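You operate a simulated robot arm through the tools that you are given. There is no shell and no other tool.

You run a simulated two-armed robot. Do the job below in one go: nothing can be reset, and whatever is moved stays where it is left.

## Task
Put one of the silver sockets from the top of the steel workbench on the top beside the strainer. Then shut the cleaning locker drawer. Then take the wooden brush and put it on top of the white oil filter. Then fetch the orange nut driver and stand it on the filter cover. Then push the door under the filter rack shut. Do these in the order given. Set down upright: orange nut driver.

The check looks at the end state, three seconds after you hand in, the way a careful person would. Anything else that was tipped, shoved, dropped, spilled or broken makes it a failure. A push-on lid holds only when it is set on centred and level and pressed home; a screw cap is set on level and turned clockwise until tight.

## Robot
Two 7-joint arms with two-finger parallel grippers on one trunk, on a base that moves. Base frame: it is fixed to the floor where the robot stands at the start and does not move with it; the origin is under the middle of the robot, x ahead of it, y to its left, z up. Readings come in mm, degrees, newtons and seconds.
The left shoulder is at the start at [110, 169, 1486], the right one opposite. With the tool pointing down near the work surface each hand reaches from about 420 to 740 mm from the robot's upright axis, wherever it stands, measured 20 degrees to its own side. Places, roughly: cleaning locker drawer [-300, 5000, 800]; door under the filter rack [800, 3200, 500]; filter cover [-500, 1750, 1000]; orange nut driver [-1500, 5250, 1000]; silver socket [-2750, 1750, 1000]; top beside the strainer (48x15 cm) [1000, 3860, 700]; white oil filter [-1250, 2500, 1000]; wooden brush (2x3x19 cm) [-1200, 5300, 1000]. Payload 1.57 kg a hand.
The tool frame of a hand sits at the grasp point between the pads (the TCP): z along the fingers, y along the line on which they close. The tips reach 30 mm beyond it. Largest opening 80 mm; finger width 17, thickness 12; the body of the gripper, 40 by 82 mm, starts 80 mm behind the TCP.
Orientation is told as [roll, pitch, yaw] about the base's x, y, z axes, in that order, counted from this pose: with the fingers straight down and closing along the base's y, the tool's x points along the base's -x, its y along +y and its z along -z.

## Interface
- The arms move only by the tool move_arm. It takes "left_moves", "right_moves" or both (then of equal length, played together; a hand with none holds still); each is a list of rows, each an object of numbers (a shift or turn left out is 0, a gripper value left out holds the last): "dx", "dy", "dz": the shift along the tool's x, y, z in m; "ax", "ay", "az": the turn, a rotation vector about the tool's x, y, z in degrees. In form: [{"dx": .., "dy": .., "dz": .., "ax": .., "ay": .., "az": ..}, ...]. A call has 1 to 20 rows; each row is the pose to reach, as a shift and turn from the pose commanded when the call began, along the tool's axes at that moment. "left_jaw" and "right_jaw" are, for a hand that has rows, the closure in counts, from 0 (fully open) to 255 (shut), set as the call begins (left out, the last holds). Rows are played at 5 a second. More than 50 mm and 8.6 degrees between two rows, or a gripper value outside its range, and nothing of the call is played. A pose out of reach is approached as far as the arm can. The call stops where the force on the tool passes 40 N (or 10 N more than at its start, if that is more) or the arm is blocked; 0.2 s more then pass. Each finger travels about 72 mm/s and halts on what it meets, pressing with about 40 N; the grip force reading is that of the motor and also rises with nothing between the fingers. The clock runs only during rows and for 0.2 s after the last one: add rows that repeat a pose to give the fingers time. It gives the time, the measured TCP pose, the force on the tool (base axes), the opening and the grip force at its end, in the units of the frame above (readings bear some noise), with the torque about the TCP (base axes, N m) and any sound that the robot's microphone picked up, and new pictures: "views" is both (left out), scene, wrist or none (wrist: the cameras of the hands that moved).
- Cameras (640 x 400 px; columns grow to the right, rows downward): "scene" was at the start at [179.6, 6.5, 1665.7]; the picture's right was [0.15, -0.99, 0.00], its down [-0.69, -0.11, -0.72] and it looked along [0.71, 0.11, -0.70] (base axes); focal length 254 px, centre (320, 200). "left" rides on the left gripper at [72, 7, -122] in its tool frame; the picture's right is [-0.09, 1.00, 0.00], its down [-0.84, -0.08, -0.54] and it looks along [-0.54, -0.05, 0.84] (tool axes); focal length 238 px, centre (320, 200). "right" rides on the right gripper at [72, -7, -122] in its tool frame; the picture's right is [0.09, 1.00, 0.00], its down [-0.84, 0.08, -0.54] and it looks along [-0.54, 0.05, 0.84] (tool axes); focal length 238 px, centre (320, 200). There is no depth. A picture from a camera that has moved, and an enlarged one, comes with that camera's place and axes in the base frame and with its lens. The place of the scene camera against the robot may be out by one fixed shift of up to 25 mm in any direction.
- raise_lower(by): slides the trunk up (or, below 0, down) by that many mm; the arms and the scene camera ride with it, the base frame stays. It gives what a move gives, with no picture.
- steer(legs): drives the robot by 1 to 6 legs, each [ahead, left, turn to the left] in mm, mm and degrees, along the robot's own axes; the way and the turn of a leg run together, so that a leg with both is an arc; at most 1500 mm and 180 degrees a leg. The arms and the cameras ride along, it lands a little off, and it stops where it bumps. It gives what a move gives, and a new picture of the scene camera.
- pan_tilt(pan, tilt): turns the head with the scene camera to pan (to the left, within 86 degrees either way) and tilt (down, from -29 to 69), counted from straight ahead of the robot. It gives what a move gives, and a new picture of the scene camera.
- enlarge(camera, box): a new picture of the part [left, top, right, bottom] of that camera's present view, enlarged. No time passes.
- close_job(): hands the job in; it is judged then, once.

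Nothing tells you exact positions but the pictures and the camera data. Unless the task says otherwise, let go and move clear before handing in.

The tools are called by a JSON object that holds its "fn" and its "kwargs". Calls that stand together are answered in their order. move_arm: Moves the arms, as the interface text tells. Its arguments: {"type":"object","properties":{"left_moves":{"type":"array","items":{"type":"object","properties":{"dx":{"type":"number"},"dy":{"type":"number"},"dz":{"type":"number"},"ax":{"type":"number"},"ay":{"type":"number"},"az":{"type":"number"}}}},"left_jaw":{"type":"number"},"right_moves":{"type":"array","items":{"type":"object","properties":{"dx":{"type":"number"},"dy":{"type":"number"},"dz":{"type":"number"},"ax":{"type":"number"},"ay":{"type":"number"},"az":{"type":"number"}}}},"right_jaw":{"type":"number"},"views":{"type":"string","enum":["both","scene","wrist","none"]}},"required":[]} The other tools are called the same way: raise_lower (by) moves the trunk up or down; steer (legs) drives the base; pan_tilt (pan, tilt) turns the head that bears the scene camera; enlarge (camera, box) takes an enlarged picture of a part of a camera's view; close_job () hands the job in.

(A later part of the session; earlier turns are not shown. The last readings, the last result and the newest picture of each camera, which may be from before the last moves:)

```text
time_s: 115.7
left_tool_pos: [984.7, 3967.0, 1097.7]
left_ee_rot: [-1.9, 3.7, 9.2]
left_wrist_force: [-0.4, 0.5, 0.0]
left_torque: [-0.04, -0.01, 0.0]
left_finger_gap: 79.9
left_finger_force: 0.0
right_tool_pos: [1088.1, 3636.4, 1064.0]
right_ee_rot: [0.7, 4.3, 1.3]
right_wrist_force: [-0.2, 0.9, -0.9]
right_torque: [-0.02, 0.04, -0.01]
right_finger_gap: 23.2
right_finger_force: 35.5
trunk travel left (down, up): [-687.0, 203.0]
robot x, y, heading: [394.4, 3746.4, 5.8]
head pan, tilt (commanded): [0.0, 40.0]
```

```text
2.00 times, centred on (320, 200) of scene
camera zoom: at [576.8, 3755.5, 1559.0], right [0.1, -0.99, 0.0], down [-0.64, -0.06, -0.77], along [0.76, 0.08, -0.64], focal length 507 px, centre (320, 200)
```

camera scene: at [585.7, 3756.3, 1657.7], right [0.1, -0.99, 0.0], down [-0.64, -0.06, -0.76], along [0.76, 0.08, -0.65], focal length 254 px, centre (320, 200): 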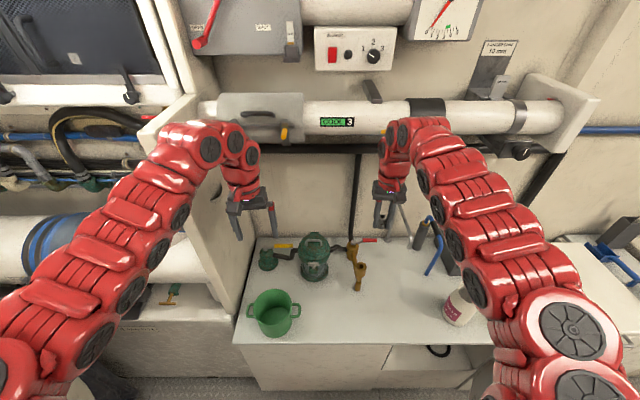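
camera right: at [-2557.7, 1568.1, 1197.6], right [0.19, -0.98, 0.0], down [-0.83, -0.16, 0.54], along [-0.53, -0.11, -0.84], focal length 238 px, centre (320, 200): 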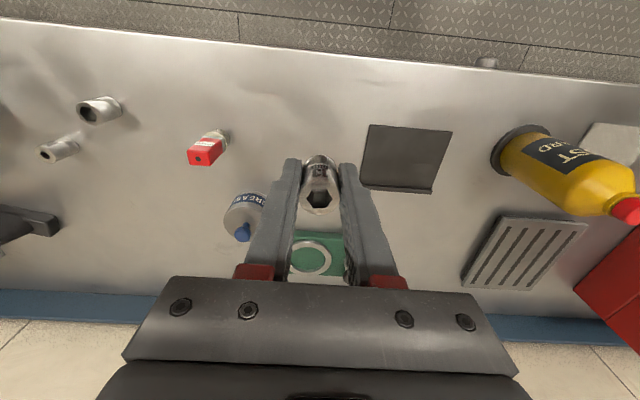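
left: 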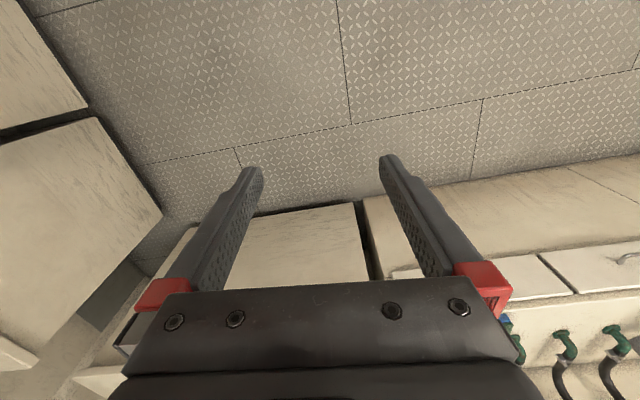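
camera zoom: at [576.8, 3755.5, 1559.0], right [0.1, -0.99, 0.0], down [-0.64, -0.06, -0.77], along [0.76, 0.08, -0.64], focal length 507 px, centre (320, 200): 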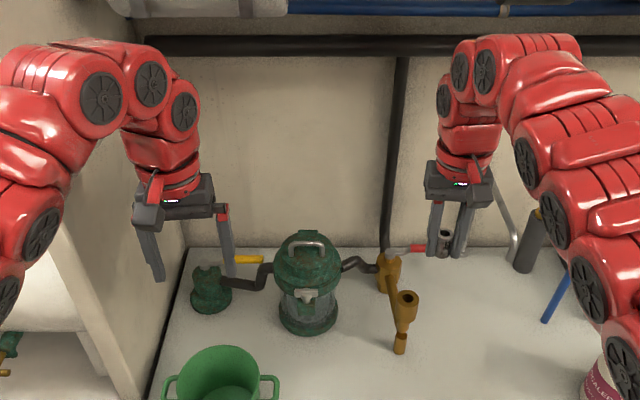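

Nothing was disturbed. Now I'll bring the right hand over the free spot, levelling the tool, to about z=850.

{"fn": "move_arm", "kwargs": {"right_moves": [{"dx": 0.02, "dy": 0.04, "dz": 0.01, "ay": -1.5, "ax": 0.2}, {"dx": 0.04, "dy": 0.08, "dz": 0.03, "ay": -3, "ax": 0.4}, {"dx": 0.054, "dy": 0.1106, "dz": 0.06, "ay": -4.3, "ax": 0.7}, {"dx": 0.054, "dy": 0.1106, "dz": 0.1, "ay": -4.3, "ax": 0.7}, {"dx": 0.054, "dy": 0.1106, "dz": 0.14, "ay": -4.3, "ax": 0.7}, {"dx": 0.054, "dy": 0.1106, "dz": 0.18, "ay": -4.3, "ax": 0.7}, {"dx": 0.054, "dy": 0.1106, "dz": 0.219, "ay": -4.3, "ax": 0.7}, {"dx": 0.054, "dy": 0.1106, "dz": 0.219, "ay": -4.3, "ax": 0.7}], "views": "both"}}

```text
time_s: 117.5
left_tool_pos: [985.3, 3966.9, 1095.5]
left_ee_rot: [-1.9, 3.6, 9.1]
left_wrist_force: [0.0, -0.1, -0.2]
left_torque: [-0.02, 0.0, 0.01]
left_finger_gap: 80.2
left_finger_force: 0.1
right_tool_pos: [1015.3, 3752.0, 850.7]
right_ee_rot: [0.1, 0.0, 1.3]
right_wrist_force: [0.3, 0.4, -0.4]
right_torque: [0.0, 0.0, -0.01]
right_finger_gap: 23.2
right_finger_force: 35.2
right hand out of reach, approached as far as the arm can: row 3, 4
trunk travel left (down, up): [-687.0, 203.0]
robot x, y, heading: [395.7, 3745.0, 5.8]
head pan, tilt (commanded): [0.0, 40.0]
camera scene: at [577.3, 3755.4, 1558.9], right [0.1, -0.99, 0.0], down [-0.64, -0.06, -0.77], along [0.76, 0.08, -0.64], focal length 254 px, centre (320, 200)
camera right: at [943.5, 3741.9, 972.7], right [-0.11, 0.99, 0.0], down [0.83, 0.1, 0.54], along [0.54, 0.06, -0.84], focal length 238 px, centre (320, 200)
```

scene: 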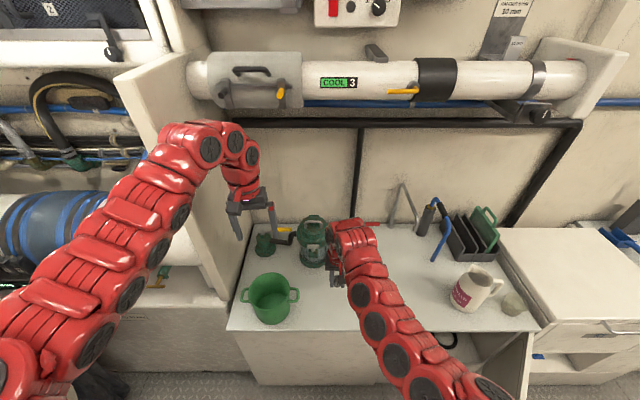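
right: 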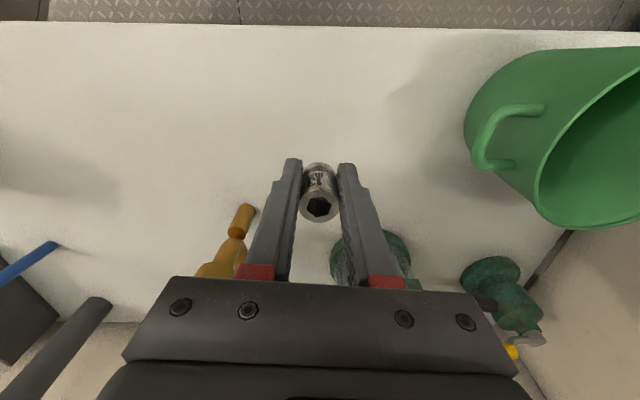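

The spot is clear, about 85 mm in from the counter's front edge. Descending to near the surface.

{"fn": "move_arm", "kwargs": {"right_moves": [{"dz": 0.03}, {"dz": 0.06}, {"dz": 0.085}, {"dz": 0.1}, {"dz": 0.105}, {"dz": 0.105}], "views": "wrist"}}

```text
time_s: 118.9
left_tool_pos: [985.7, 3966.6, 1095.4]
left_ee_rot: [-1.9, 3.6, 9.1]
left_wrist_force: [-0.3, -0.3, 0.9]
left_torque: [0.0, 0.03, 0.0]
left_finger_gap: 79.8
left_finger_force: 0.0
right_tool_pos: [1016.3, 3750.6, 745.0]
right_ee_rot: [0.2, 0.0, 1.3]
right_wrist_force: [-0.3, 0.1, -1.8]
right_torque: [0.04, 0.01, -0.02]
right_finger_gap: 23.3
right_finger_force: 35.8
trunk travel left (down, up): [-687.0, 203.0]
robot x, y, heading: [392.1, 3746.6, 5.7]
head pan, tilt (commanded): [0.0, 40.0]
camera right: at [944.5, 3740.8, 866.5], right [-0.11, 0.99, 0.0], down [0.83, 0.09, 0.54], along [0.54, 0.06, -0.84], focal length 238 px, centre (320, 200)
```

right: 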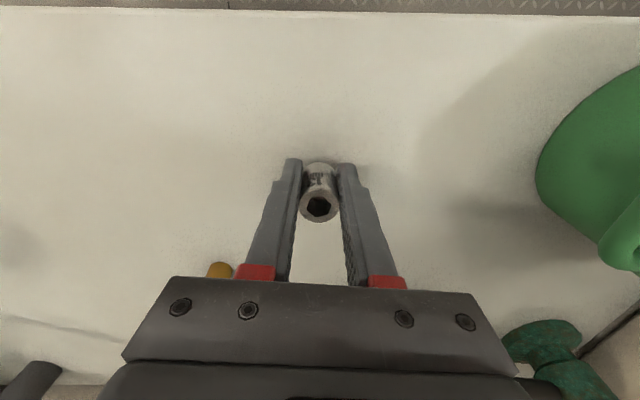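

{"fn": "move_arm", "kwargs": {"right_moves": [{"dz": 0.003}, {"dz": 0.006}, {"dz": 0.006}], "views": "none"}}

```text
time_s: 119.7
left_tool_pos: [987.1, 3966.4, 1095.6]
left_ee_rot: [-1.9, 3.7, 9.1]
left_wrist_force: [0.2, 0.6, -0.6]
left_torque: [0.01, -0.02, -0.01]
left_finger_gap: 80.0
left_finger_force: 0.2
right_tool_pos: [1017.6, 3749.1, 739.4]
right_ee_rot: [0.1, 0.0, 1.4]
right_wrist_force: [0.0, -0.9, -0.9]
right_torque: [-0.05, 0.01, 0.01]
right_finger_gap: 23.4
right_finger_force: 35.7
trunk travel left (down, up): [-687.0, 203.0]
robot x, y, heading: [396.8, 3749.7, 5.5]
head pan, tilt (commanded): [0.0, 40.0]
```

{"fn": "move_arm", "kwargs": {"right_moves": [{"dz": 0.002}, {"dz": 0.004}, {"dz": 0.004}], "views": "none"}}

```text
time_s: 120.5
left_tool_pos: [986.7, 3966.3, 1095.2]
left_ee_rot: [-1.9, 3.7, 9.2]
left_wrist_force: [-0.4, 0.2, 0.3]
left_torque: [-0.04, 0.01, -0.02]
left_finger_gap: 79.9
left_finger_force: 0.0
right_tool_pos: [1016.0, 3748.9, 735.7]
right_ee_rot: [0.1, 0.0, 1.3]
right_wrist_force: [0.3, 0.2, -0.4]
right_torque: [0.0, 0.02, -0.01]
right_finger_gap: 23.3
right_finger_force: 35.4
trunk travel left (down, up): [-687.0, 203.0]
robot x, y, heading: [395.2, 3745.7, 5.5]
head pan, tilt (commanded): [0.0, 40.0]
```

{"fn": "move_arm", "kwargs": {"right_moves": [{"dz": 0.002}, {"dz": 0.004}, {"dz": 0.004}], "views": "none"}}

```text
time_s: 121.3
left_tool_pos: [986.0, 3966.6, 1097.3]
left_ee_rot: [-2.0, 3.6, 9.0]
left_wrist_force: [0.9, -0.4, 0.5]
left_torque: [-0.04, -0.01, 0.02]
left_finger_gap: 79.8
left_finger_force: 0.1
right_tool_pos: [1017.3, 3750.2, 730.6]
right_ee_rot: [0.2, 0.1, 1.3]
right_wrist_force: [0.4, 0.8, -0.8]
right_torque: [0.0, 0.01, 0.02]
right_finger_gap: 23.0
right_finger_force: 35.2
trunk travel left (down, up): [-687.0, 203.0]
robot x, y, heading: [397.5, 3747.8, 5.7]
head pan, tilt (commanded): [0.0, 40.0]
```

{"fn": "move_arm", "kwargs": {"right_moves": [{"dz": 0.002}, {"dz": 0.004}, {"dz": 0.004}], "views": "wrist"}}

```text
time_s: 122.1
left_tool_pos: [983.6, 3967.2, 1098.6]
left_ee_rot: [-1.9, 3.5, 9.1]
left_wrist_force: [0.3, 0.1, 0.3]
left_torque: [-0.02, -0.02, 0.01]
left_finger_gap: 79.8
left_finger_force: 0.1
right_tool_pos: [1016.4, 3748.8, 729.1]
right_ee_rot: [0.2, -0.4, 1.4]
right_wrist_force: [5.7, 1.1, 31.1]
right_torque: [-0.02, -0.13, 0.03]
right_finger_gap: 23.7
right_finger_force: 35.6
trunk travel left (down, up): [-687.0, 203.0]
robot x, y, heading: [393.9, 3744.3, 5.6]
head pan, tilt (commanded): [0.0, 40.0]
camera right: at [943.8, 3739.9, 851.9], right [-0.11, 0.99, 0.0], down [0.83, 0.09, 0.55], along [0.54, 0.06, -0.84], focal length 238 px, centre (320, 200)
```

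right: 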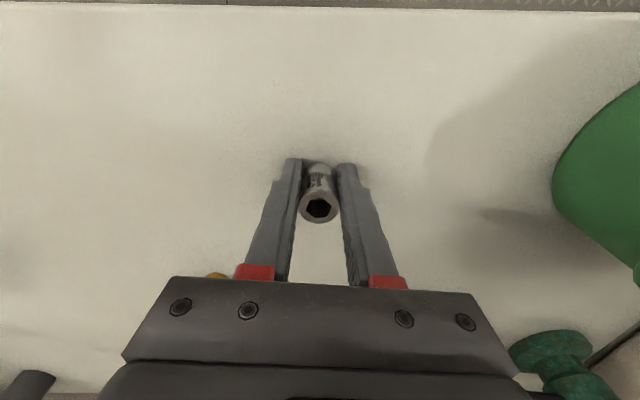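

The socket is in contact with the counter (31 N). I'll relax 3 mm and open the fingers gently.

{"fn": "move_arm", "kwargs": {"right_moves": [{"dz": -0.003}, {"dz": -0.003}], "views": "none"}}

{"fn": "move_arm", "kwargs": {"right_moves": [{"dz": 0}, {"dz": 0}, {"dz": 0}], "right_jaw": 80, "views": "wrist"}}

```text
time_s: 122.7
left_tool_pos: [984.3, 3967.3, 1096.6]
left_ee_rot: [-1.9, 3.6, 9.1]
left_wrist_force: [-0.8, 0.2, -0.2]
left_torque: [0.0, -0.02, -0.01]
left_finger_gap: 80.0
left_finger_force: 0.0
right_tool_pos: [1014.5, 3748.9, 731.3]
right_ee_rot: [0.1, 0.0, 1.2]
right_wrist_force: [4.5, 0.8, 15.6]
right_torque: [-0.01, -0.26, -0.02]
right_finger_gap: 23.1
right_finger_force: 35.4
trunk travel left (down, up): [-687.0, 203.0]
robot x, y, heading: [395.6, 3747.0, 5.9]
head pan, tilt (commanded): [0.0, 40.0]
```

```text
time_s: 123.5
left_tool_pos: [984.0, 3967.4, 1095.8]
left_ee_rot: [-1.8, 3.6, 9.1]
left_wrist_force: [0.6, 0.5, 1.0]
left_torque: [0.01, -0.03, -0.05]
left_finger_gap: 80.0
left_finger_force: 0.1
right_tool_pos: [1015.3, 3748.5, 730.8]
right_ee_rot: [0.1, 0.0, 1.1]
right_wrist_force: [-0.3, -0.2, 0.3]
right_torque: [0.02, -0.02, -0.01]
right_finger_gap: 54.9
right_finger_force: 0.1
trunk travel left (down, up): [-687.0, 203.0]
robot x, y, heading: [395.5, 3748.2, 5.6]
head pan, tilt (commanded): [0.0, 40.0]
camera right: at [942.9, 3739.4, 852.0], right [-0.11, 0.99, 0.0], down [0.83, 0.09, 0.54], along [0.54, 0.06, -0.84], focal length 238 px, centre (320, 200)
```

right: 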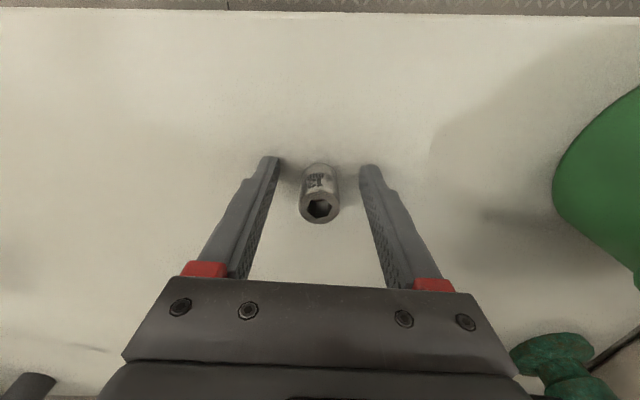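

The socket stands upright on the counter. I'll lift the hand straight up clear of it.

{"fn": "move_arm", "kwargs": {"right_moves": [{"dz": -0.03}, {"dz": -0.07}, {"dz": -0.11}, {"dz": -0.15}, {"dz": -0.19}, {"dz": -0.23}, {"dz": -0.27}, {"dz": -0.31}, {"dz": -0.34}], "views": "both"}}

```text
time_s: 125.5
left_tool_pos: [984.1, 3966.1, 1097.4]
left_ee_rot: [-1.8, 3.6, 9.1]
left_wrist_force: [-0.2, -0.3, -0.1]
left_torque: [0.04, -0.02, 0.0]
left_finger_gap: 79.8
left_finger_force: 0.1
right_tool_pos: [1018.6, 3748.1, 1071.5]
right_ee_rot: [0.2, 0.1, 1.0]
right_wrist_force: [0.1, -0.6, 0.9]
right_torque: [0.03, 0.01, 0.04]
right_finger_gap: 54.9
right_finger_force: 0.0
right hand out of reach, approached as far as the arm can: row 6, 7, 8
trunk travel left (down, up): [-687.0, 203.0]
robot x, y, heading: [394.7, 3741.5, 5.8]
head pan, tilt (commanded): [0.0, 40.0]
camera scene: at [576.7, 3753.8, 1559.3], right [0.1, -0.99, 0.0], down [-0.64, -0.06, -0.77], along [0.76, 0.08, -0.64], focal length 254 px, centre (320, 200)
camera right: at [946.6, 3738.3, 1192.8], right [-0.11, 0.99, 0.0], down [0.84, 0.09, 0.54], along [0.54, 0.06, -0.84], focal length 238 px, centre (320, 200)
```

scene: 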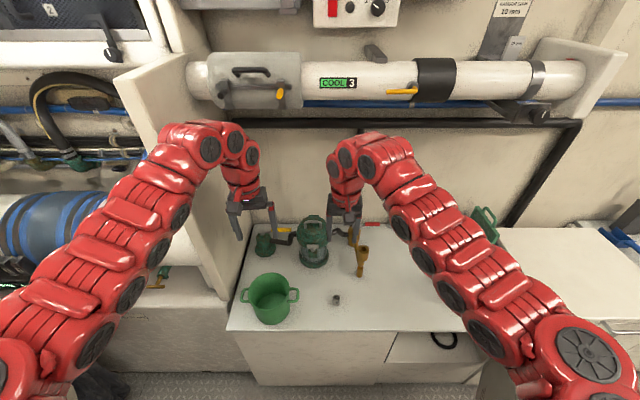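
right: 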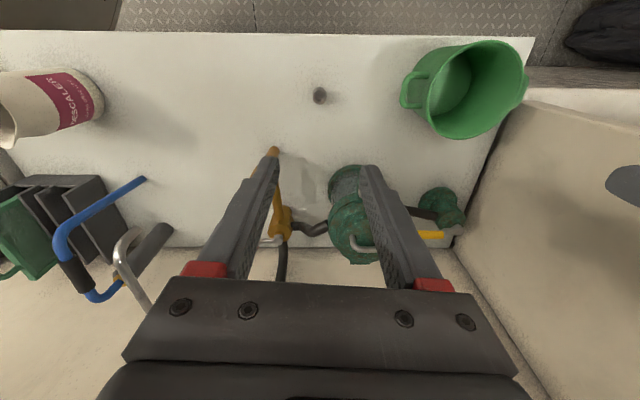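

Step 1 is done: the socket stands in the free strip beside the strainer. Next I'll go back into the passage and turn to face the cleaning locker drawer.

{"fn": "steer", "kwargs": {"legs": [[-480, 126, 0], [-371, 350, 0], [0, 0, 88]]}}

{"fn": "pan_tilt", "kwargs": {"pan": -10, "tilt": 45}}

```text
time_s: 134.7
left_tool_pos: [-705.6, 4725.5, 1095.7]
left_ee_rot: [-2.0, 3.7, 97.2]
left_wrist_force: [0.3, -0.1, 0.0]
left_torque: [0.0, -0.01, 0.01]
left_finger_gap: 80.3
left_finger_force: 0.1
right_tool_pos: [-486.6, 4752.2, 1070.6]
right_ee_rot: [0.1, 0.0, 89.3]
right_wrist_force: [0.5, 0.3, 0.3]
right_torque: [0.02, 0.01, -0.01]
right_finger_gap: 54.8
right_finger_force: 0.1
trunk travel left (down, up): [-687.0, 203.0]
robot x, y, heading: [-506.1, 4127.1, 93.7]
head pan, tilt (commanded): [0.0, 40.0]
camera scene: at [-496.4, 4286.4, 1558.8], right [1.0, 0.07, 0.0], down [0.04, -0.64, -0.77], along [-0.05, 0.76, -0.64], focal length 254 px, centre (320, 200)
```

scene: 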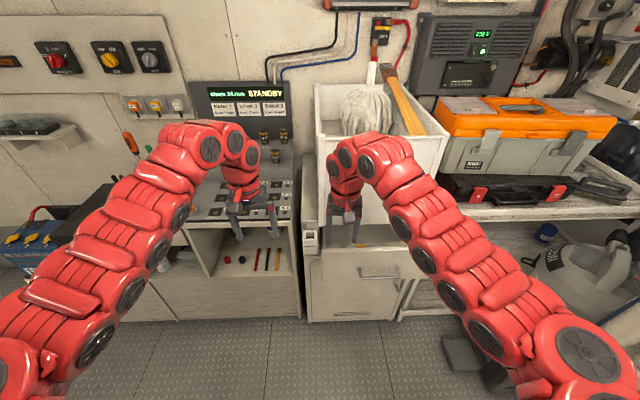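

```text
time_s: 135.4
left_tool_pos: [-706.6, 4725.2, 1095.3]
left_ee_rot: [-1.9, 3.7, 97.2]
left_wrist_force: [0.0, -0.1, -0.3]
left_torque: [0.03, 0.02, -0.01]
left_finger_gap: 80.2
left_finger_force: 0.1
right_tool_pos: [-486.2, 4752.7, 1070.3]
right_ee_rot: [0.2, -0.1, 89.4]
right_wrist_force: [0.1, 0.0, -0.3]
right_torque: [0.01, -0.02, 0.0]
right_finger_gap: 54.8
right_finger_force: 0.1
trunk travel left (down, up): [-687.0, 203.0]
robot x, y, heading: [-503.1, 4128.9, 93.7]
head pan, tilt (commanded): [-10.0, 45.0]
camera scene: at [-482.1, 4282.4, 1551.5], right [0.99, -0.11, 0.0], down [-0.08, -0.7, -0.71], along [0.08, 0.7, -0.71], focal length 254 px, centre (320, 200)
```

scene: 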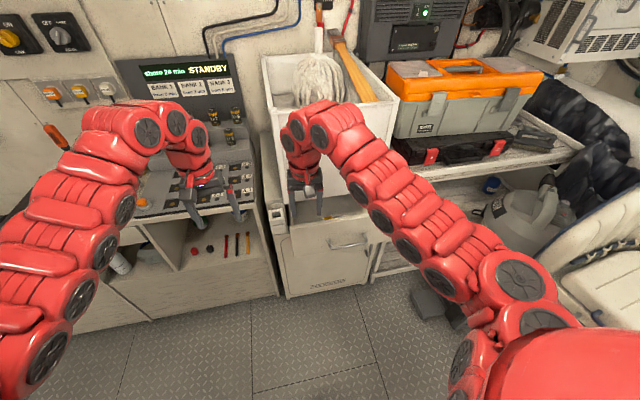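

{"fn": "enlarge", "kwargs": {"camera": "scene", "box": [240, 150, 440, 300]}}

{"fn": "enlarge", "kwargs": {"camera": "right", "box": [0, 0, 640, 400]}}

{"fn": "enlarge", "kwargs": {"camera": "left", "box": [0, 0, 640, 400]}}

```text
2.67 times, centred on (340, 225) of scene
camera zoom: at [-482.1, 4282.4, 1551.5], right [0.99, -0.11, 0.0], down [-0.08, -0.7, -0.71], along [0.08, 0.7, -0.71], focal length 676 px, centre (267, 133)
```

zoom: 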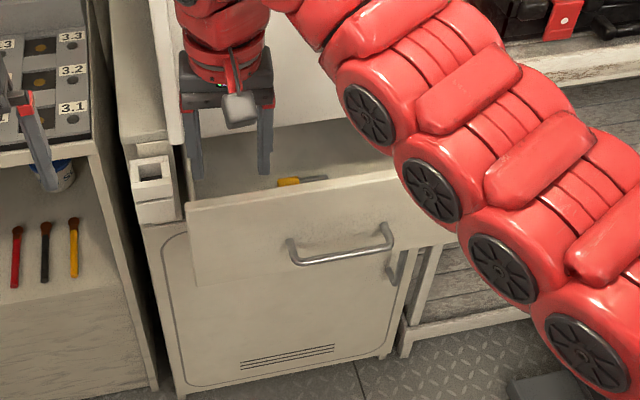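

```text
1.00 times, centred on (320, 200) of right (not enlarged: the box is as wide or as high as the picture)
camera zoom: at [-481.6, 4679.5, 1192.4], right [-1.0, -0.08, 0.0], down [-0.07, 0.84, 0.54], along [-0.05, 0.54, -0.84], focal length 238 px, centre (320, 200)
```

zoom: 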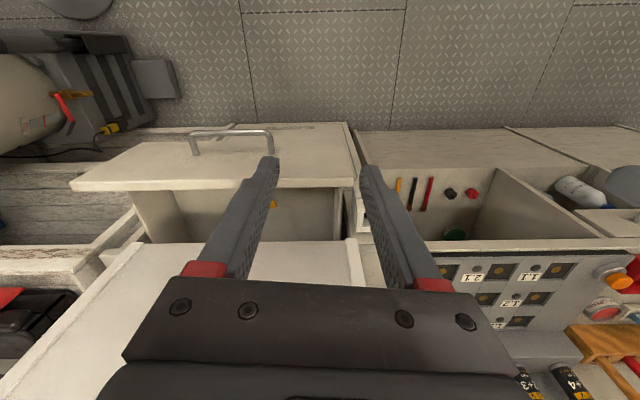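

```text
1.00 times, centred on (320, 200) of left (not enlarged: the box is as wide or as high as the picture)
camera zoom: at [-707.4, 4660.2, 1222.5], right [-1.0, -0.04, -0.04], down [-0.05, 0.87, 0.49], along [0.02, 0.49, -0.87], focal length 238 px, centre (320, 200)
```

zoom: 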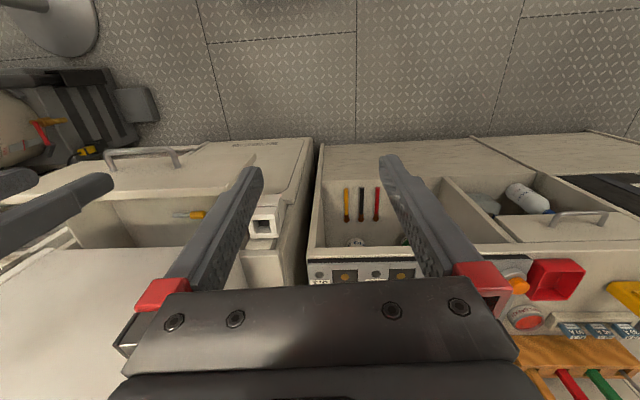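

The open drawer's handle is at about (-342, 4825, 773), front panel top near z≈870. I'll close the right fingers, tilt the hand 45° forward and bring it in front of the drawer, above handle height.

{"fn": "move_arm", "kwargs": {"right_moves": [{"dx": 0.013, "dy": -0.0217, "dz": 0.0315, "ay": -6.4}, {"dx": 0.026, "dy": -0.0434, "dz": 0.063, "ay": -12.8}, {"dx": 0.039, "dy": -0.065, "dz": 0.0945, "ay": -19.2}, {"dx": 0.053, "dy": -0.087, "dz": 0.126, "ay": -25.7}, {"dx": 0.066, "dy": -0.109, "dz": 0.1575, "ay": -32.1}, {"dx": 0.079, "dy": -0.13, "dz": 0.189, "ay": -38.5}, {"dx": 0.092, "dy": -0.152, "dz": 0.22, "ay": -45}, {"dx": 0.092, "dy": -0.152, "dz": 0.22, "ay": -45}], "right_jaw": 255, "views": "both"}}

```text
time_s: 137.2
left_tool_pos: [-711.0, 4725.4, 1096.1]
left_ee_rot: [-2.1, 3.6, 97.6]
left_wrist_force: [-0.3, 0.2, -0.7]
left_torque: [-0.01, -0.02, 0.01]
left_finger_gap: 79.7
left_finger_force: 0.1
right_tool_pos: [-502.6, 4886.1, 1149.7]
right_ee_rot: [-15.6, -35.9, 121.9]
right_wrist_force: [-1.0, 0.5, -0.8]
right_torque: [0.0, -0.04, -0.06]
right_finger_gap: 0.1
right_finger_force: 21.8
right hand out of reach, approached as far as the arm can: row 1, 2, 3, 4, 5, 6, 7, 8
trunk travel left (down, up): [-687.0, 203.0]
robot x, y, heading: [-501.4, 4128.9, 93.7]
head pan, tilt (commanded): [-10.0, 45.0]
stopped in row 8 (right hand): the force on the tool passed its limit at 61 N (the readings are from after the stop); the commanded pose is now the measured one
camera scene: at [-485.1, 4283.0, 1551.4], right [0.99, -0.11, 0.0], down [-0.07, -0.7, -0.71], along [0.08, 0.7, -0.71], focal length 254 px, centre (320, 200)
camera right: at [-457.9, 4762.9, 1204.9], right [-0.86, -0.44, -0.27], down [-0.39, 0.21, 0.9], along [-0.33, 0.88, -0.35], focal length 238 px, centre (320, 200)
```

scene: 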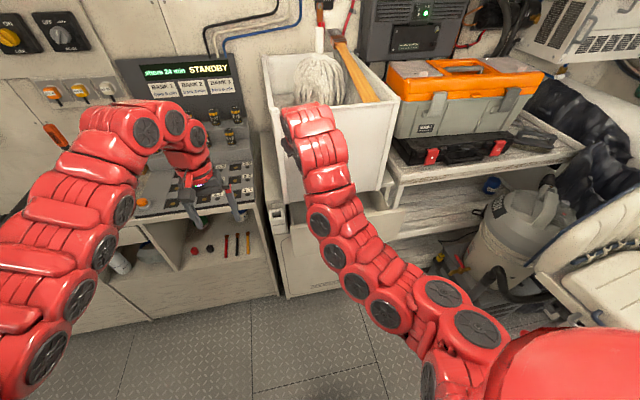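
right: 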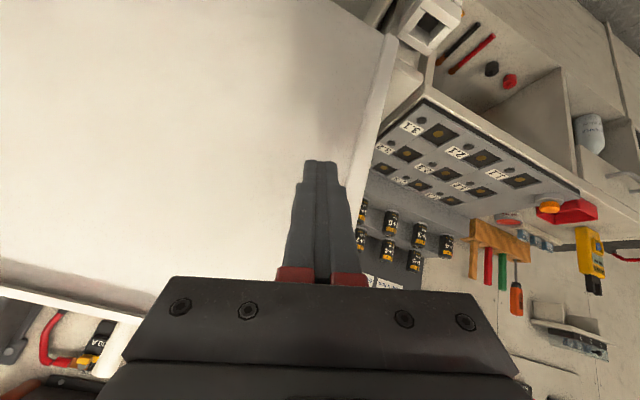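

The forward-tilted pose was out of reach there and the arm swung against the white bin instead; the bin looks unmoved. I'll back the base off, then return the hand to vertical at a lower height.

{"fn": "steer", "kwargs": {"legs": [[-100, 0, 0]]}}

{"fn": "enlarge", "kwargs": {"camera": "right", "box": [0, 0, 640, 400]}}

```text
time_s: 138.4
left_tool_pos: [-702.3, 4623.8, 1096.3]
left_ee_rot: [-1.9, 3.5, 97.6]
left_wrist_force: [0.3, 0.3, 1.6]
left_torque: [-0.01, -0.01, 0.01]
left_finger_gap: 79.8
left_finger_force: 0.0
right_tool_pos: [-494.3, 4784.9, 1151.8]
right_ee_rot: [-15.4, -36.1, 121.8]
right_wrist_force: [-0.1, -0.2, -0.5]
right_torque: [0.01, -0.02, -0.01]
right_finger_gap: 0.0
right_finger_force: 21.1
trunk travel left (down, up): [-687.0, 203.0]
robot x, y, heading: [-498.3, 4024.8, 93.8]
head pan, tilt (commanded): [-10.0, 45.0]
camera scene: at [-475.6, 4180.9, 1551.5], right [0.99, -0.11, 0.0], down [-0.08, -0.7, -0.71], along [0.08, 0.7, -0.71], focal length 254 px, centre (320, 200)
```

scene: 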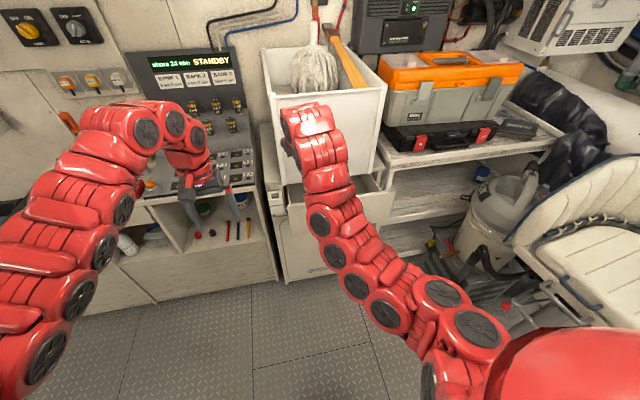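

```text
1.00 times, centred on (320, 200) of right (not enlarged: the box is as wide or as high as the picture)
camera zoom: at [-450.2, 4660.8, 1205.3], right [-0.86, -0.44, -0.27], down [-0.39, 0.21, 0.9], along [-0.34, 0.88, -0.35], focal length 238 px, centre (320, 200)
```

zoom: 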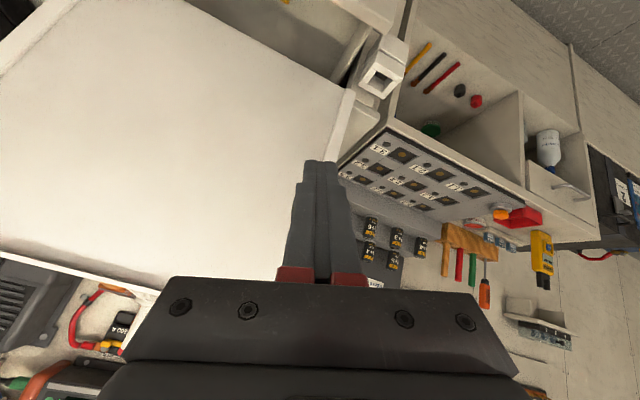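

{"fn": "move_arm", "kwargs": {"right_moves": [{"dx": 0.036, "dz": 0.009, "ax": -1.0, "ay": 4.8, "az": 3.4}, {"dx": 0.073, "dz": 0.018, "ax": -2.0, "ay": 9.6, "az": 6.8}, {"dx": 0.109, "dz": 0.027, "ax": -2.9, "ay": 14.4, "az": 10.2}, {"dx": 0.146, "dz": 0.035, "ax": -3.9, "ay": 19.3, "az": 13.7}, {"dx": 0.182, "dz": 0.044, "ax": -4.9, "ay": 24.1, "az": 17.1}, {"dx": 0.218, "dz": 0.053, "ax": -5.9, "ay": 28.9, "az": 20.5}, {"dx": 0.255, "dz": 0.062, "ax": -6.9, "ay": 33.7, "az": 23.9}, {"dx": 0.291, "dz": 0.071, "ax": -7.85, "ay": 38.5, "az": 27.3}, {"dx": 0.291, "dz": 0.071, "ax": -7.85, "ay": 38.5, "az": 27.3}], "views": "both"}}

```text
time_s: 140.4
left_tool_pos: [-701.8, 4622.5, 1096.4]
left_ee_rot: [-1.9, 3.5, 97.5]
left_wrist_force: [-0.2, -0.2, -0.2]
left_torque: [0.02, -0.02, 0.0]
left_finger_gap: 80.1
left_finger_force: 0.0
right_tool_pos: [-377.1, 4649.7, 897.2]
right_ee_rot: [3.5, 0.4, 89.6]
right_wrist_force: [0.5, 0.4, 0.0]
right_torque: [0.03, 0.01, 0.0]
right_finger_gap: 0.2
right_finger_force: 21.6
right hand out of reach, approached as far as the arm can: row 4, 5, 6, 7, 8, 9
trunk travel left (down, up): [-687.0, 203.0]
robot x, y, heading: [-498.7, 4025.6, 93.9]
head pan, tilt (commanded): [-10.0, 45.0]
camera scene: at [-476.2, 4180.6, 1551.6], right [0.99, -0.11, 0.0], down [-0.07, -0.7, -0.71], along [0.08, 0.7, -0.71], focal length 254 px, centre (320, 200)
camera right: at [-364.2, 4578.7, 1018.8], right [-0.99, -0.09, 0.06], down [-0.04, 0.84, 0.54], along [-0.1, 0.54, -0.84], focal length 238 px, centre (320, 200)
```

scene: 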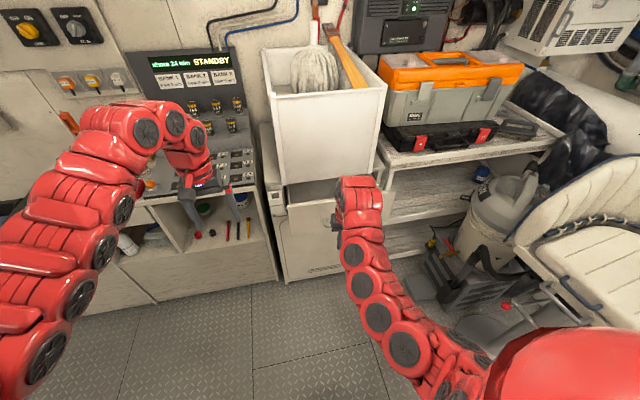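
right: 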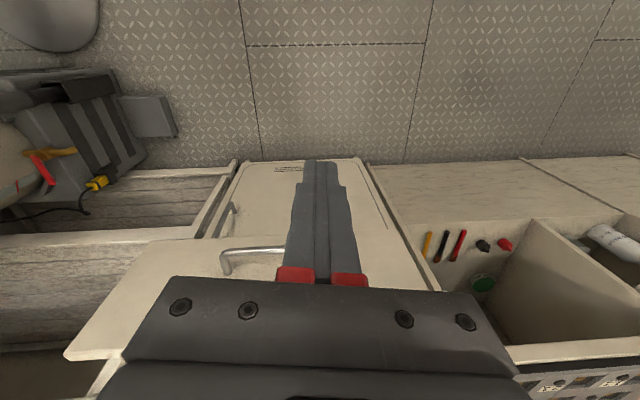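

The hand is vertical again in front of the drawer. I'll test a gradual forward tilt at this lower height.

{"fn": "move_arm", "kwargs": {"right_moves": [{"dz": 0.01, "ay": -7, "ax": 1}, {"dz": 0.02, "ay": -14, "ax": 2}, {"dz": 0.03, "ay": -21, "ax": 3.5}, {"dz": 0.03, "ay": -28, "ax": 3.5}, {"dz": 0.03, "ay": -28, "ax": 3.5}], "views": "both"}}

```text
time_s: 141.6
left_tool_pos: [-701.4, 4624.3, 1095.3]
left_ee_rot: [-1.9, 3.6, 97.6]
left_wrist_force: [-0.8, -0.4, 0.5]
left_torque: [-0.01, 0.0, 0.02]
left_finger_gap: 80.0
left_finger_force: 0.1
right_tool_pos: [-378.2, 4650.9, 867.9]
right_ee_rot: [0.1, -27.8, 88.7]
right_wrist_force: [0.4, 0.2, -0.2]
right_torque: [0.02, 0.01, 0.04]
right_finger_gap: 0.0
right_finger_force: 21.5
trunk travel left (down, up): [-687.0, 203.0]
robot x, y, heading: [-494.5, 4027.8, 93.8]
head pan, tilt (commanded): [-10.0, 45.0]
camera scene: at [-475.3, 4181.4, 1551.5], right [0.99, -0.11, 0.0], down [-0.08, -0.7, -0.71], along [0.08, 0.7, -0.71], focal length 254 px, centre (320, 200)
camera right: at [-375.6, 4529.9, 941.4], right [-1.0, -0.06, -0.04], down [-0.07, 0.49, 0.87], along [-0.03, 0.87, -0.49], focal length 238 px, centre (320, 200)
```

scene: 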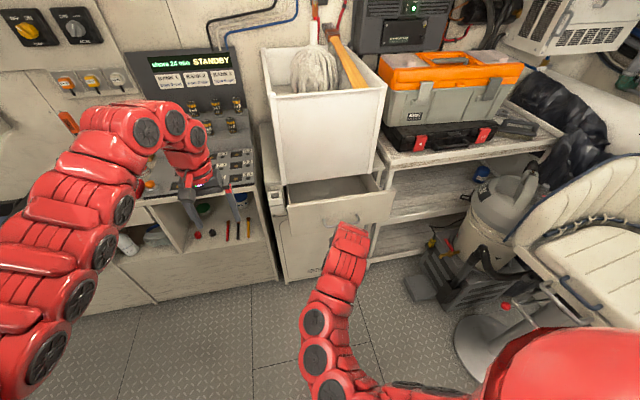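
right: 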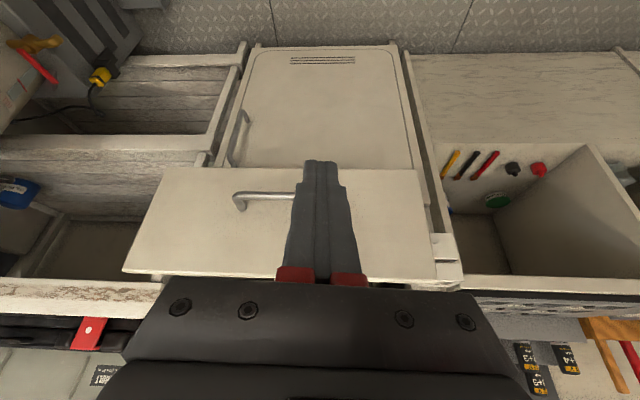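

The tilt works at this height. The drawer panel spans x -550…-141, z 707…879, handle at z≈783. I'll tilt more and centre on x≈-345, aiming at z≈832 just above the handle.

{"fn": "move_arm", "kwargs": {"right_moves": [{"dx": 0.002, "dy": -0.01, "dz": 0.005, "ay": -7}, {"dx": 0.005, "dy": -0.022, "dz": 0.01, "ay": -14}, {"dx": 0.0075, "dy": -0.033, "dz": 0.014, "ay": -20}, {"dx": 0.0075, "dy": -0.033, "dz": 0.014, "ay": -20}], "views": "wrist"}}

```text
time_s: 142.6
left_tool_pos: [-701.1, 4623.4, 1096.3]
left_ee_rot: [-1.9, 3.6, 97.6]
left_wrist_force: [-0.3, 0.0, 1.4]
left_torque: [-0.01, -0.01, 0.0]
left_finger_gap: 79.8
left_finger_force: 0.0
right_tool_pos: [-348.0, 4650.3, 852.0]
right_ee_rot: [0.2, -47.8, 88.8]
right_wrist_force: [0.0, -0.3, -1.0]
right_torque: [-0.02, 0.01, 0.01]
right_finger_gap: 0.0
right_finger_force: 21.7
trunk travel left (down, up): [-687.0, 203.0]
robot x, y, heading: [-499.5, 4027.2, 93.6]
head pan, tilt (commanded): [-10.0, 45.0]
camera right: at [-344.4, 4510.3, 881.0], right [-1.0, -0.04, -0.07], down [-0.07, 0.16, 0.98], along [-0.03, 0.99, -0.17], focal length 238 px, centre (320, 200)
```

right: 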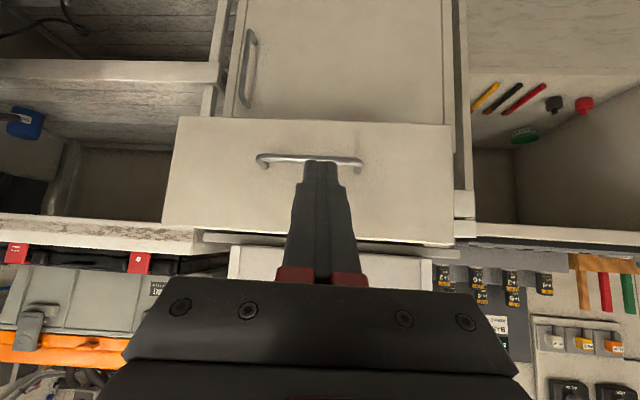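

The path is clear; I'll drive ahead 165 mm to bring the fingertip just in front of the drawer panel.

{"fn": "steer", "kwargs": {"legs": [[160, 0, 0]]}}

{"fn": "enlarge", "kwargs": {"camera": "right", "box": [0, 0, 640, 400]}}

```text
time_s: 144.0
left_tool_pos: [-713.9, 4780.7, 1095.6]
left_ee_rot: [-1.9, 3.6, 97.8]
left_wrist_force: [0.3, 0.7, -0.8]
left_torque: [0.0, 0.01, 0.03]
left_finger_gap: 80.0
left_finger_force: 0.1
right_tool_pos: [-360.8, 4806.9, 851.8]
right_ee_rot: [0.2, -47.7, 88.8]
right_wrist_force: [-0.6, 0.7, 0.1]
right_torque: [0.0, 0.0, -0.04]
right_finger_gap: 0.2
right_finger_force: 21.7
trunk travel left (down, up): [-687.0, 203.0]
robot x, y, heading: [-509.0, 4187.8, 94.0]
head pan, tilt (commanded): [-10.0, 45.0]
camera scene: at [-486.6, 4338.7, 1551.6], right [0.99, -0.11, 0.0], down [-0.07, -0.7, -0.71], along [0.07, 0.7, -0.71], focal length 254 px, centre (320, 200)
```

scene: 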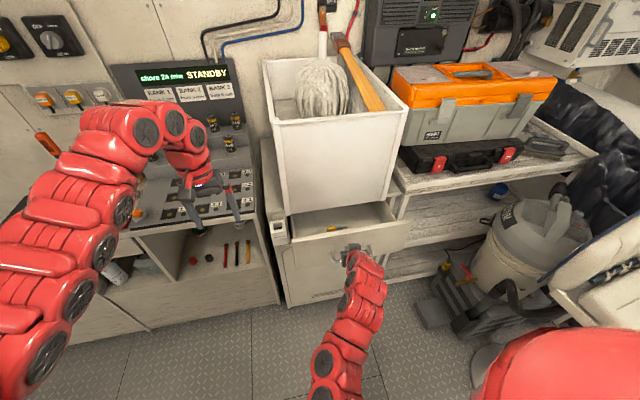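

```text
1.00 times, centred on (320, 200) of right (not enlarged: the box is as wide or as high as the picture)
camera zoom: at [-355.9, 4668.2, 881.0], right [-1.0, -0.04, -0.07], down [-0.07, 0.16, 0.98], along [-0.03, 0.99, -0.17], focal length 238 px, centre (320, 200)
```

zoom: 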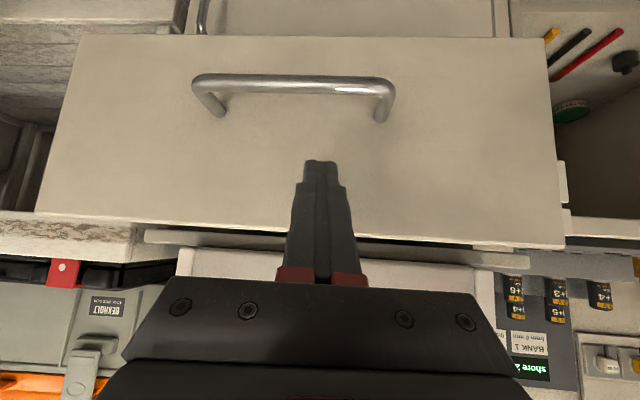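

The fingertip is just ahead of the panel, above the handle. Pushing forward in the drawer's direction, 100 mm first.

{"fn": "move_arm", "kwargs": {"right_moves": [{"dx": -0.0134, "dy": 0.0024, "dz": 0.0147}, {"dx": -0.0267, "dy": 0.0047, "dz": 0.0294}, {"dx": -0.04, "dy": 0.007, "dz": 0.044}, {"dx": -0.0534, "dy": 0.0094, "dz": 0.0588}, {"dx": -0.0668, "dy": 0.0118, "dz": 0.0735}], "views": "both"}}

```text
time_s: 145.2
left_tool_pos: [-713.5, 4780.9, 1095.3]
left_ee_rot: [-1.9, 3.6, 97.7]
left_wrist_force: [0.6, -0.3, 0.3]
left_torque: [-0.03, -0.02, -0.02]
left_finger_gap: 79.8
left_finger_force: 0.0
right_tool_pos: [-369.2, 4904.6, 850.3]
right_ee_rot: [0.2, -47.5, 88.7]
right_wrist_force: [-0.4, -0.6, -0.3]
right_torque: [-0.01, 0.01, 0.01]
right_finger_gap: 0.0
right_finger_force: 21.5
trunk travel left (down, up): [-687.0, 203.0]
robot x, y, heading: [-507.3, 4182.4, 94.1]
head pan, tilt (commanded): [-10.0, 45.0]
camera scene: at [-486.5, 4339.7, 1551.4], right [0.99, -0.11, 0.0], down [-0.07, -0.7, -0.71], along [0.07, 0.7, -0.71], focal length 254 px, centre (320, 200)
camera right: at [-365.3, 4766.6, 879.6], right [-1.0, -0.04, -0.07], down [-0.07, 0.17, 0.98], along [-0.03, 0.99, -0.17], focal length 238 px, centre (320, 200)
```

scene: 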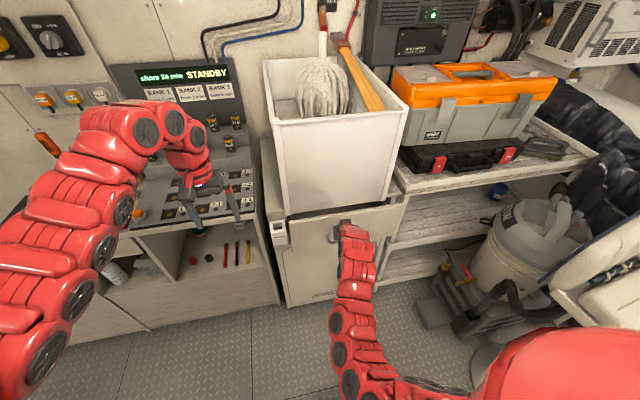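
right: 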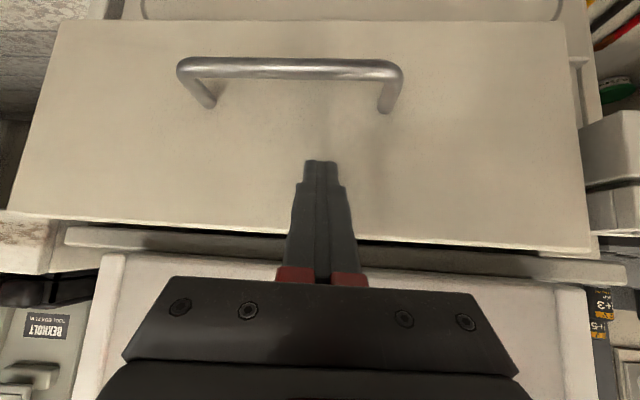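

The drawer slides in easily. Continuing to push until it seats.

{"fn": "move_arm", "kwargs": {"right_moves": [{"dx": -0.0067, "dy": 0.0012, "dz": 0.0074}, {"dx": -0.0134, "dy": 0.0024, "dz": 0.0147}, {"dx": -0.02, "dy": 0.0035, "dz": 0.022}, {"dx": -0.0267, "dy": 0.0047, "dz": 0.0294}, {"dx": -0.0334, "dy": 0.006, "dz": 0.0368}, {"dx": -0.04, "dy": 0.007, "dz": 0.044}], "views": "both"}}

```text
time_s: 146.7
left_tool_pos: [-712.8, 4776.2, 1099.3]
left_ee_rot: [-1.9, 3.4, 97.6]
left_wrist_force: [0.8, 0.3, 0.7]
left_torque: [-0.02, 0.01, -0.02]
left_finger_gap: 79.9
left_finger_force: 0.0
right_tool_pos: [-375.5, 4958.3, 850.7]
right_ee_rot: [0.0, -47.3, 88.9]
right_wrist_force: [2.1, -25.0, 11.7]
right_torque: [-0.02, 0.06, 0.12]
right_finger_gap: 0.1
right_finger_force: 21.3
trunk travel left (down, up): [-687.0, 203.0]
robot x, y, heading: [-508.9, 4182.3, 94.0]
head pan, tilt (commanded): [-10.0, 45.0]
stopped in row 6 (right hand): the force on the tool passed its limit at 42 N (the readings are from after the stop); the commanded pose is now the measured one
camera scene: at [-486.9, 4331.6, 1552.4], right [0.99, -0.11, 0.0], down [-0.07, -0.7, -0.71], along [0.08, 0.71, -0.7], focal length 254 px, centre (320, 200)
camera right: at [-372.0, 4820.4, 881.2], right [-1.0, -0.04, -0.07], down [-0.07, 0.17, 0.98], along [-0.03, 0.98, -0.17], focal length 238 px, centre (320, 200)
```

scene: 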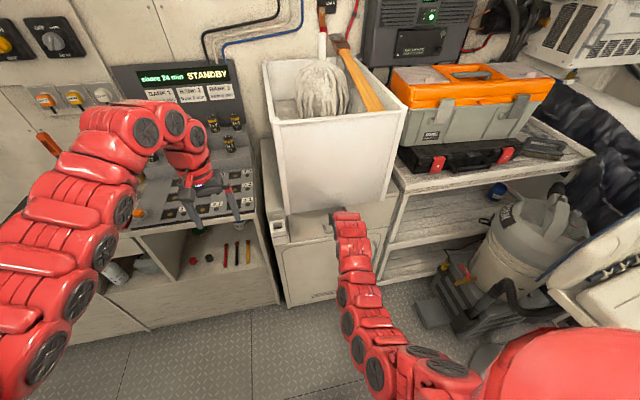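
right: 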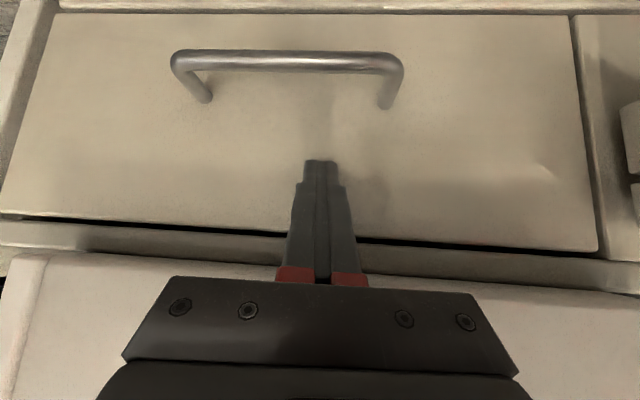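

{"fn": "enlarge", "kwargs": {"camera": "scene", "box": [250, 180, 430, 310]}}

{"fn": "enlarge", "kwargs": {"camera": "right", "box": [440, 0, 640, 300]}}

```text
3.08 times, centred on (340, 245) of scene
camera zoom: at [-486.9, 4331.6, 1552.4], right [0.99, -0.11, 0.0], down [-0.07, -0.7, -0.71], along [0.08, 0.71, -0.7], focal length 781 px, centre (258, 62)
```

zoom: 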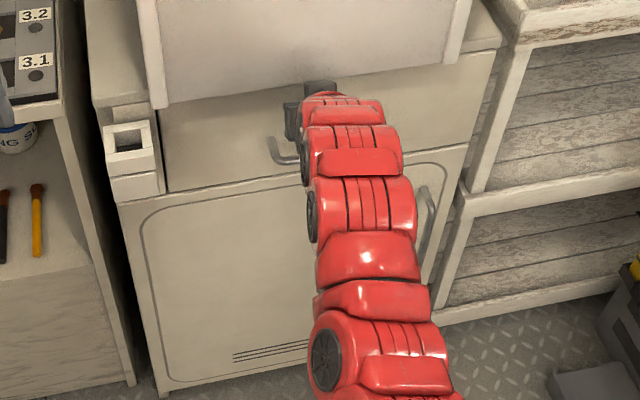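

```text
1.33 times, centred on (540, 150) of right
camera zoom: at [-372.0, 4820.4, 881.2], right [-1.0, -0.04, -0.07], down [-0.07, 0.17, 0.98], along [-0.03, 0.98, -0.17], focal length 318 px, centre (27, 267)
```

zoom: 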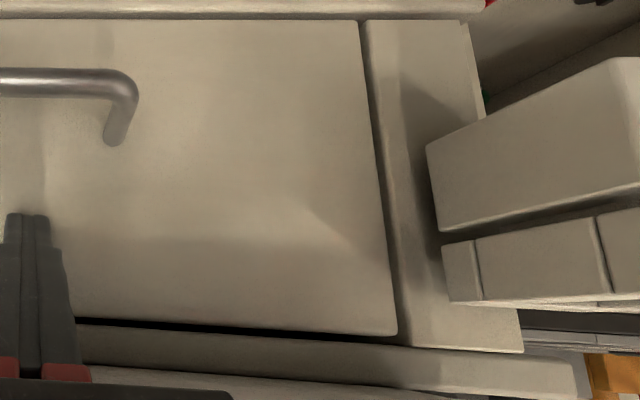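

{"fn": "move_arm", "kwargs": {"right_moves": [{"dx": -0.003, "dz": 0.0035}, {"dx": -0.006, "dz": 0.007}, {"dx": -0.009, "dz": 0.0105}], "views": "wrist"}}

```text
time_s: 147.2
left_tool_pos: [-714.2, 4773.2, 1099.0]
left_ee_rot: [-1.8, 3.2, 97.6]
left_wrist_force: [0.5, 0.2, 0.4]
left_torque: [0.0, -0.04, -0.02]
left_finger_gap: 80.1
left_finger_force: 0.1
right_tool_pos: [-376.1, 4958.7, 851.3]
right_ee_rot: [0.0, -47.2, 88.9]
right_wrist_force: [0.5, -34.1, 19.7]
right_torque: [0.01, 0.16, 0.14]
right_finger_gap: 0.2
right_finger_force: 21.5
trunk travel left (down, up): [-687.0, 203.0]
robot x, y, heading: [-505.4, 4180.2, 93.9]
head pan, tilt (commanded): [-10.0, 45.0]
stopped in row 2 (right hand): the force on the tool passed its limit at 44 N (the readings are from after the stop); the commanded pose is now the measured one
camera right: at [-371.9, 4820.6, 881.4], right [-1.0, -0.04, -0.07], down [-0.07, 0.17, 0.98], along [-0.03, 0.98, -0.18], focal length 238 px, centre (320, 200)
```

right: 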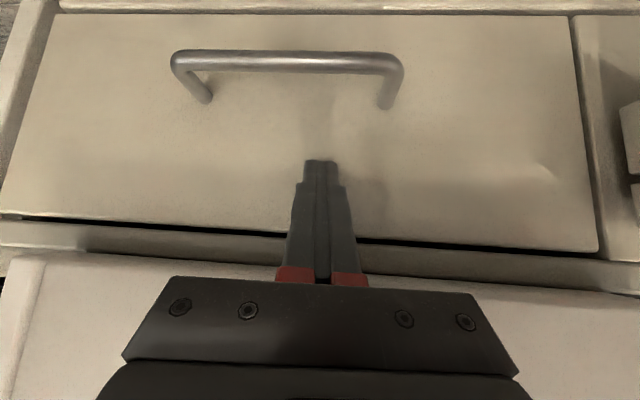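

The drawer is fully shut (no further travel at 44 N). I'll retract the hand, then move left to view the tool rack on the small cabinet.

{"fn": "move_arm", "kwargs": {"right_moves": [{"dx": 0.025, "dz": -0.0275}, {"dx": 0.05, "dz": -0.055}, {"dx": 0.075, "dz": -0.0825}, {"dx": 0.1, "dz": -0.11}], "views": "none"}}

{"fn": "steer", "kwargs": {"legs": [[-100, 0, 0], [0, 550, 0]]}}

{"fn": "pan_tilt", "kwargs": {"pan": 0, "tilt": 35}}

```text
time_s: 148.2
left_tool_pos: [-712.9, 4778.4, 1095.9]
left_ee_rot: [-1.9, 3.6, 97.6]
left_wrist_force: [1.4, 0.4, 0.0]
left_torque: [0.01, 0.0, 0.02]
left_finger_gap: 80.0
left_finger_force: 0.0
right_tool_pos: [-377.0, 4813.1, 849.6]
right_ee_rot: [0.0, -46.8, 89.0]
right_wrist_force: [0.0, -0.2, 0.0]
right_torque: [0.02, -0.02, 0.01]
right_finger_gap: 0.2
right_finger_force: 21.0
trunk travel left (down, up): [-687.0, 203.0]
robot x, y, heading: [-508.3, 4182.0, 93.8]
head pan, tilt (commanded): [-10.0, 45.0]
```

```text
time_s: 152.1
left_tool_pos: [-1258.0, 4642.5, 1096.1]
left_ee_rot: [-1.9, 3.6, 97.6]
left_wrist_force: [0.4, 0.2, -1.0]
left_torque: [-0.01, 0.0, 0.04]
left_finger_gap: 79.9
left_finger_force: 0.0
right_tool_pos: [-921.2, 4679.5, 848.4]
right_ee_rot: [-0.1, -46.9, 89.0]
right_wrist_force: [-1.5, 0.9, 0.1]
right_torque: [-0.02, 0.02, 0.01]
right_finger_gap: 0.0
right_finger_force: 21.0
trunk travel left (down, up): [-687.0, 203.0]
robot x, y, heading: [-1054.4, 4042.3, 93.7]
head pan, tilt (commanded): [-10.0, 45.0]
camera scene: at [-1031.9, 4200.1, 1551.5], right [0.99, -0.11, 0.0], down [-0.08, -0.7, -0.71], along [0.08, 0.7, -0.71], focal length 254 px, centre (320, 200)
```

scene: 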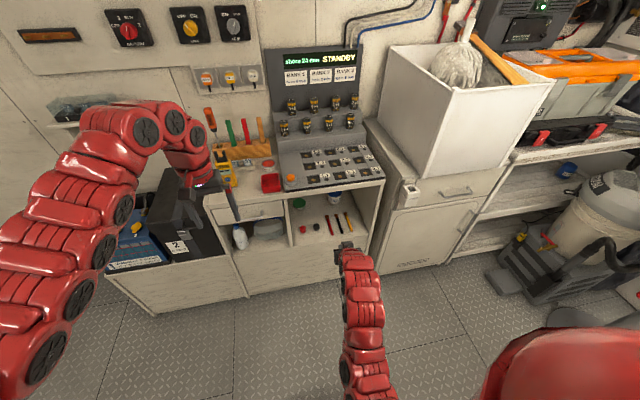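

```text
time_s: 152.8
left_tool_pos: [-1258.2, 4644.2, 1096.3]
left_ee_rot: [-1.8, 3.6, 97.7]
left_wrist_force: [0.3, -1.3, -0.1]
left_torque: [0.01, 0.01, 0.0]
left_finger_gap: 79.9
left_finger_force: 0.2
right_tool_pos: [-922.9, 4678.9, 849.4]
right_ee_rot: [0.0, -46.8, 89.0]
right_wrist_force: [-0.1, 0.5, -0.7]
right_torque: [0.01, 0.0, 0.01]
right_finger_gap: 0.0
right_finger_force: 21.3
trunk travel left (down, up): [-687.0, 203.0]
robot x, y, heading: [-1057.5, 4042.6, 94.0]
head pan, tilt (commanded): [0.0, 35.0]
camera scene: at [-1046.2, 4207.2, 1566.3], right [1.0, 0.07, 0.0], down [0.04, -0.57, -0.82], along [-0.05, 0.82, -0.57], focal length 254 px, centre (320, 200)
```

scene: 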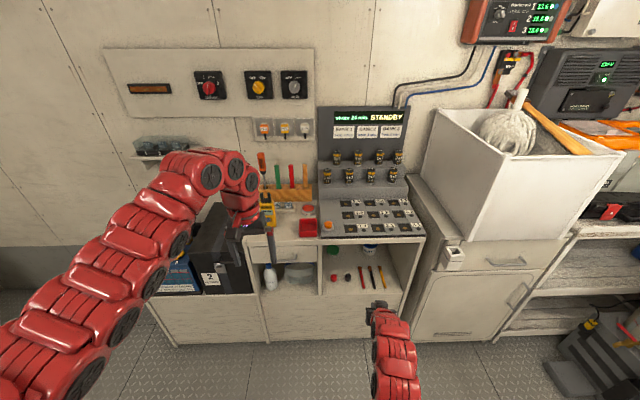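

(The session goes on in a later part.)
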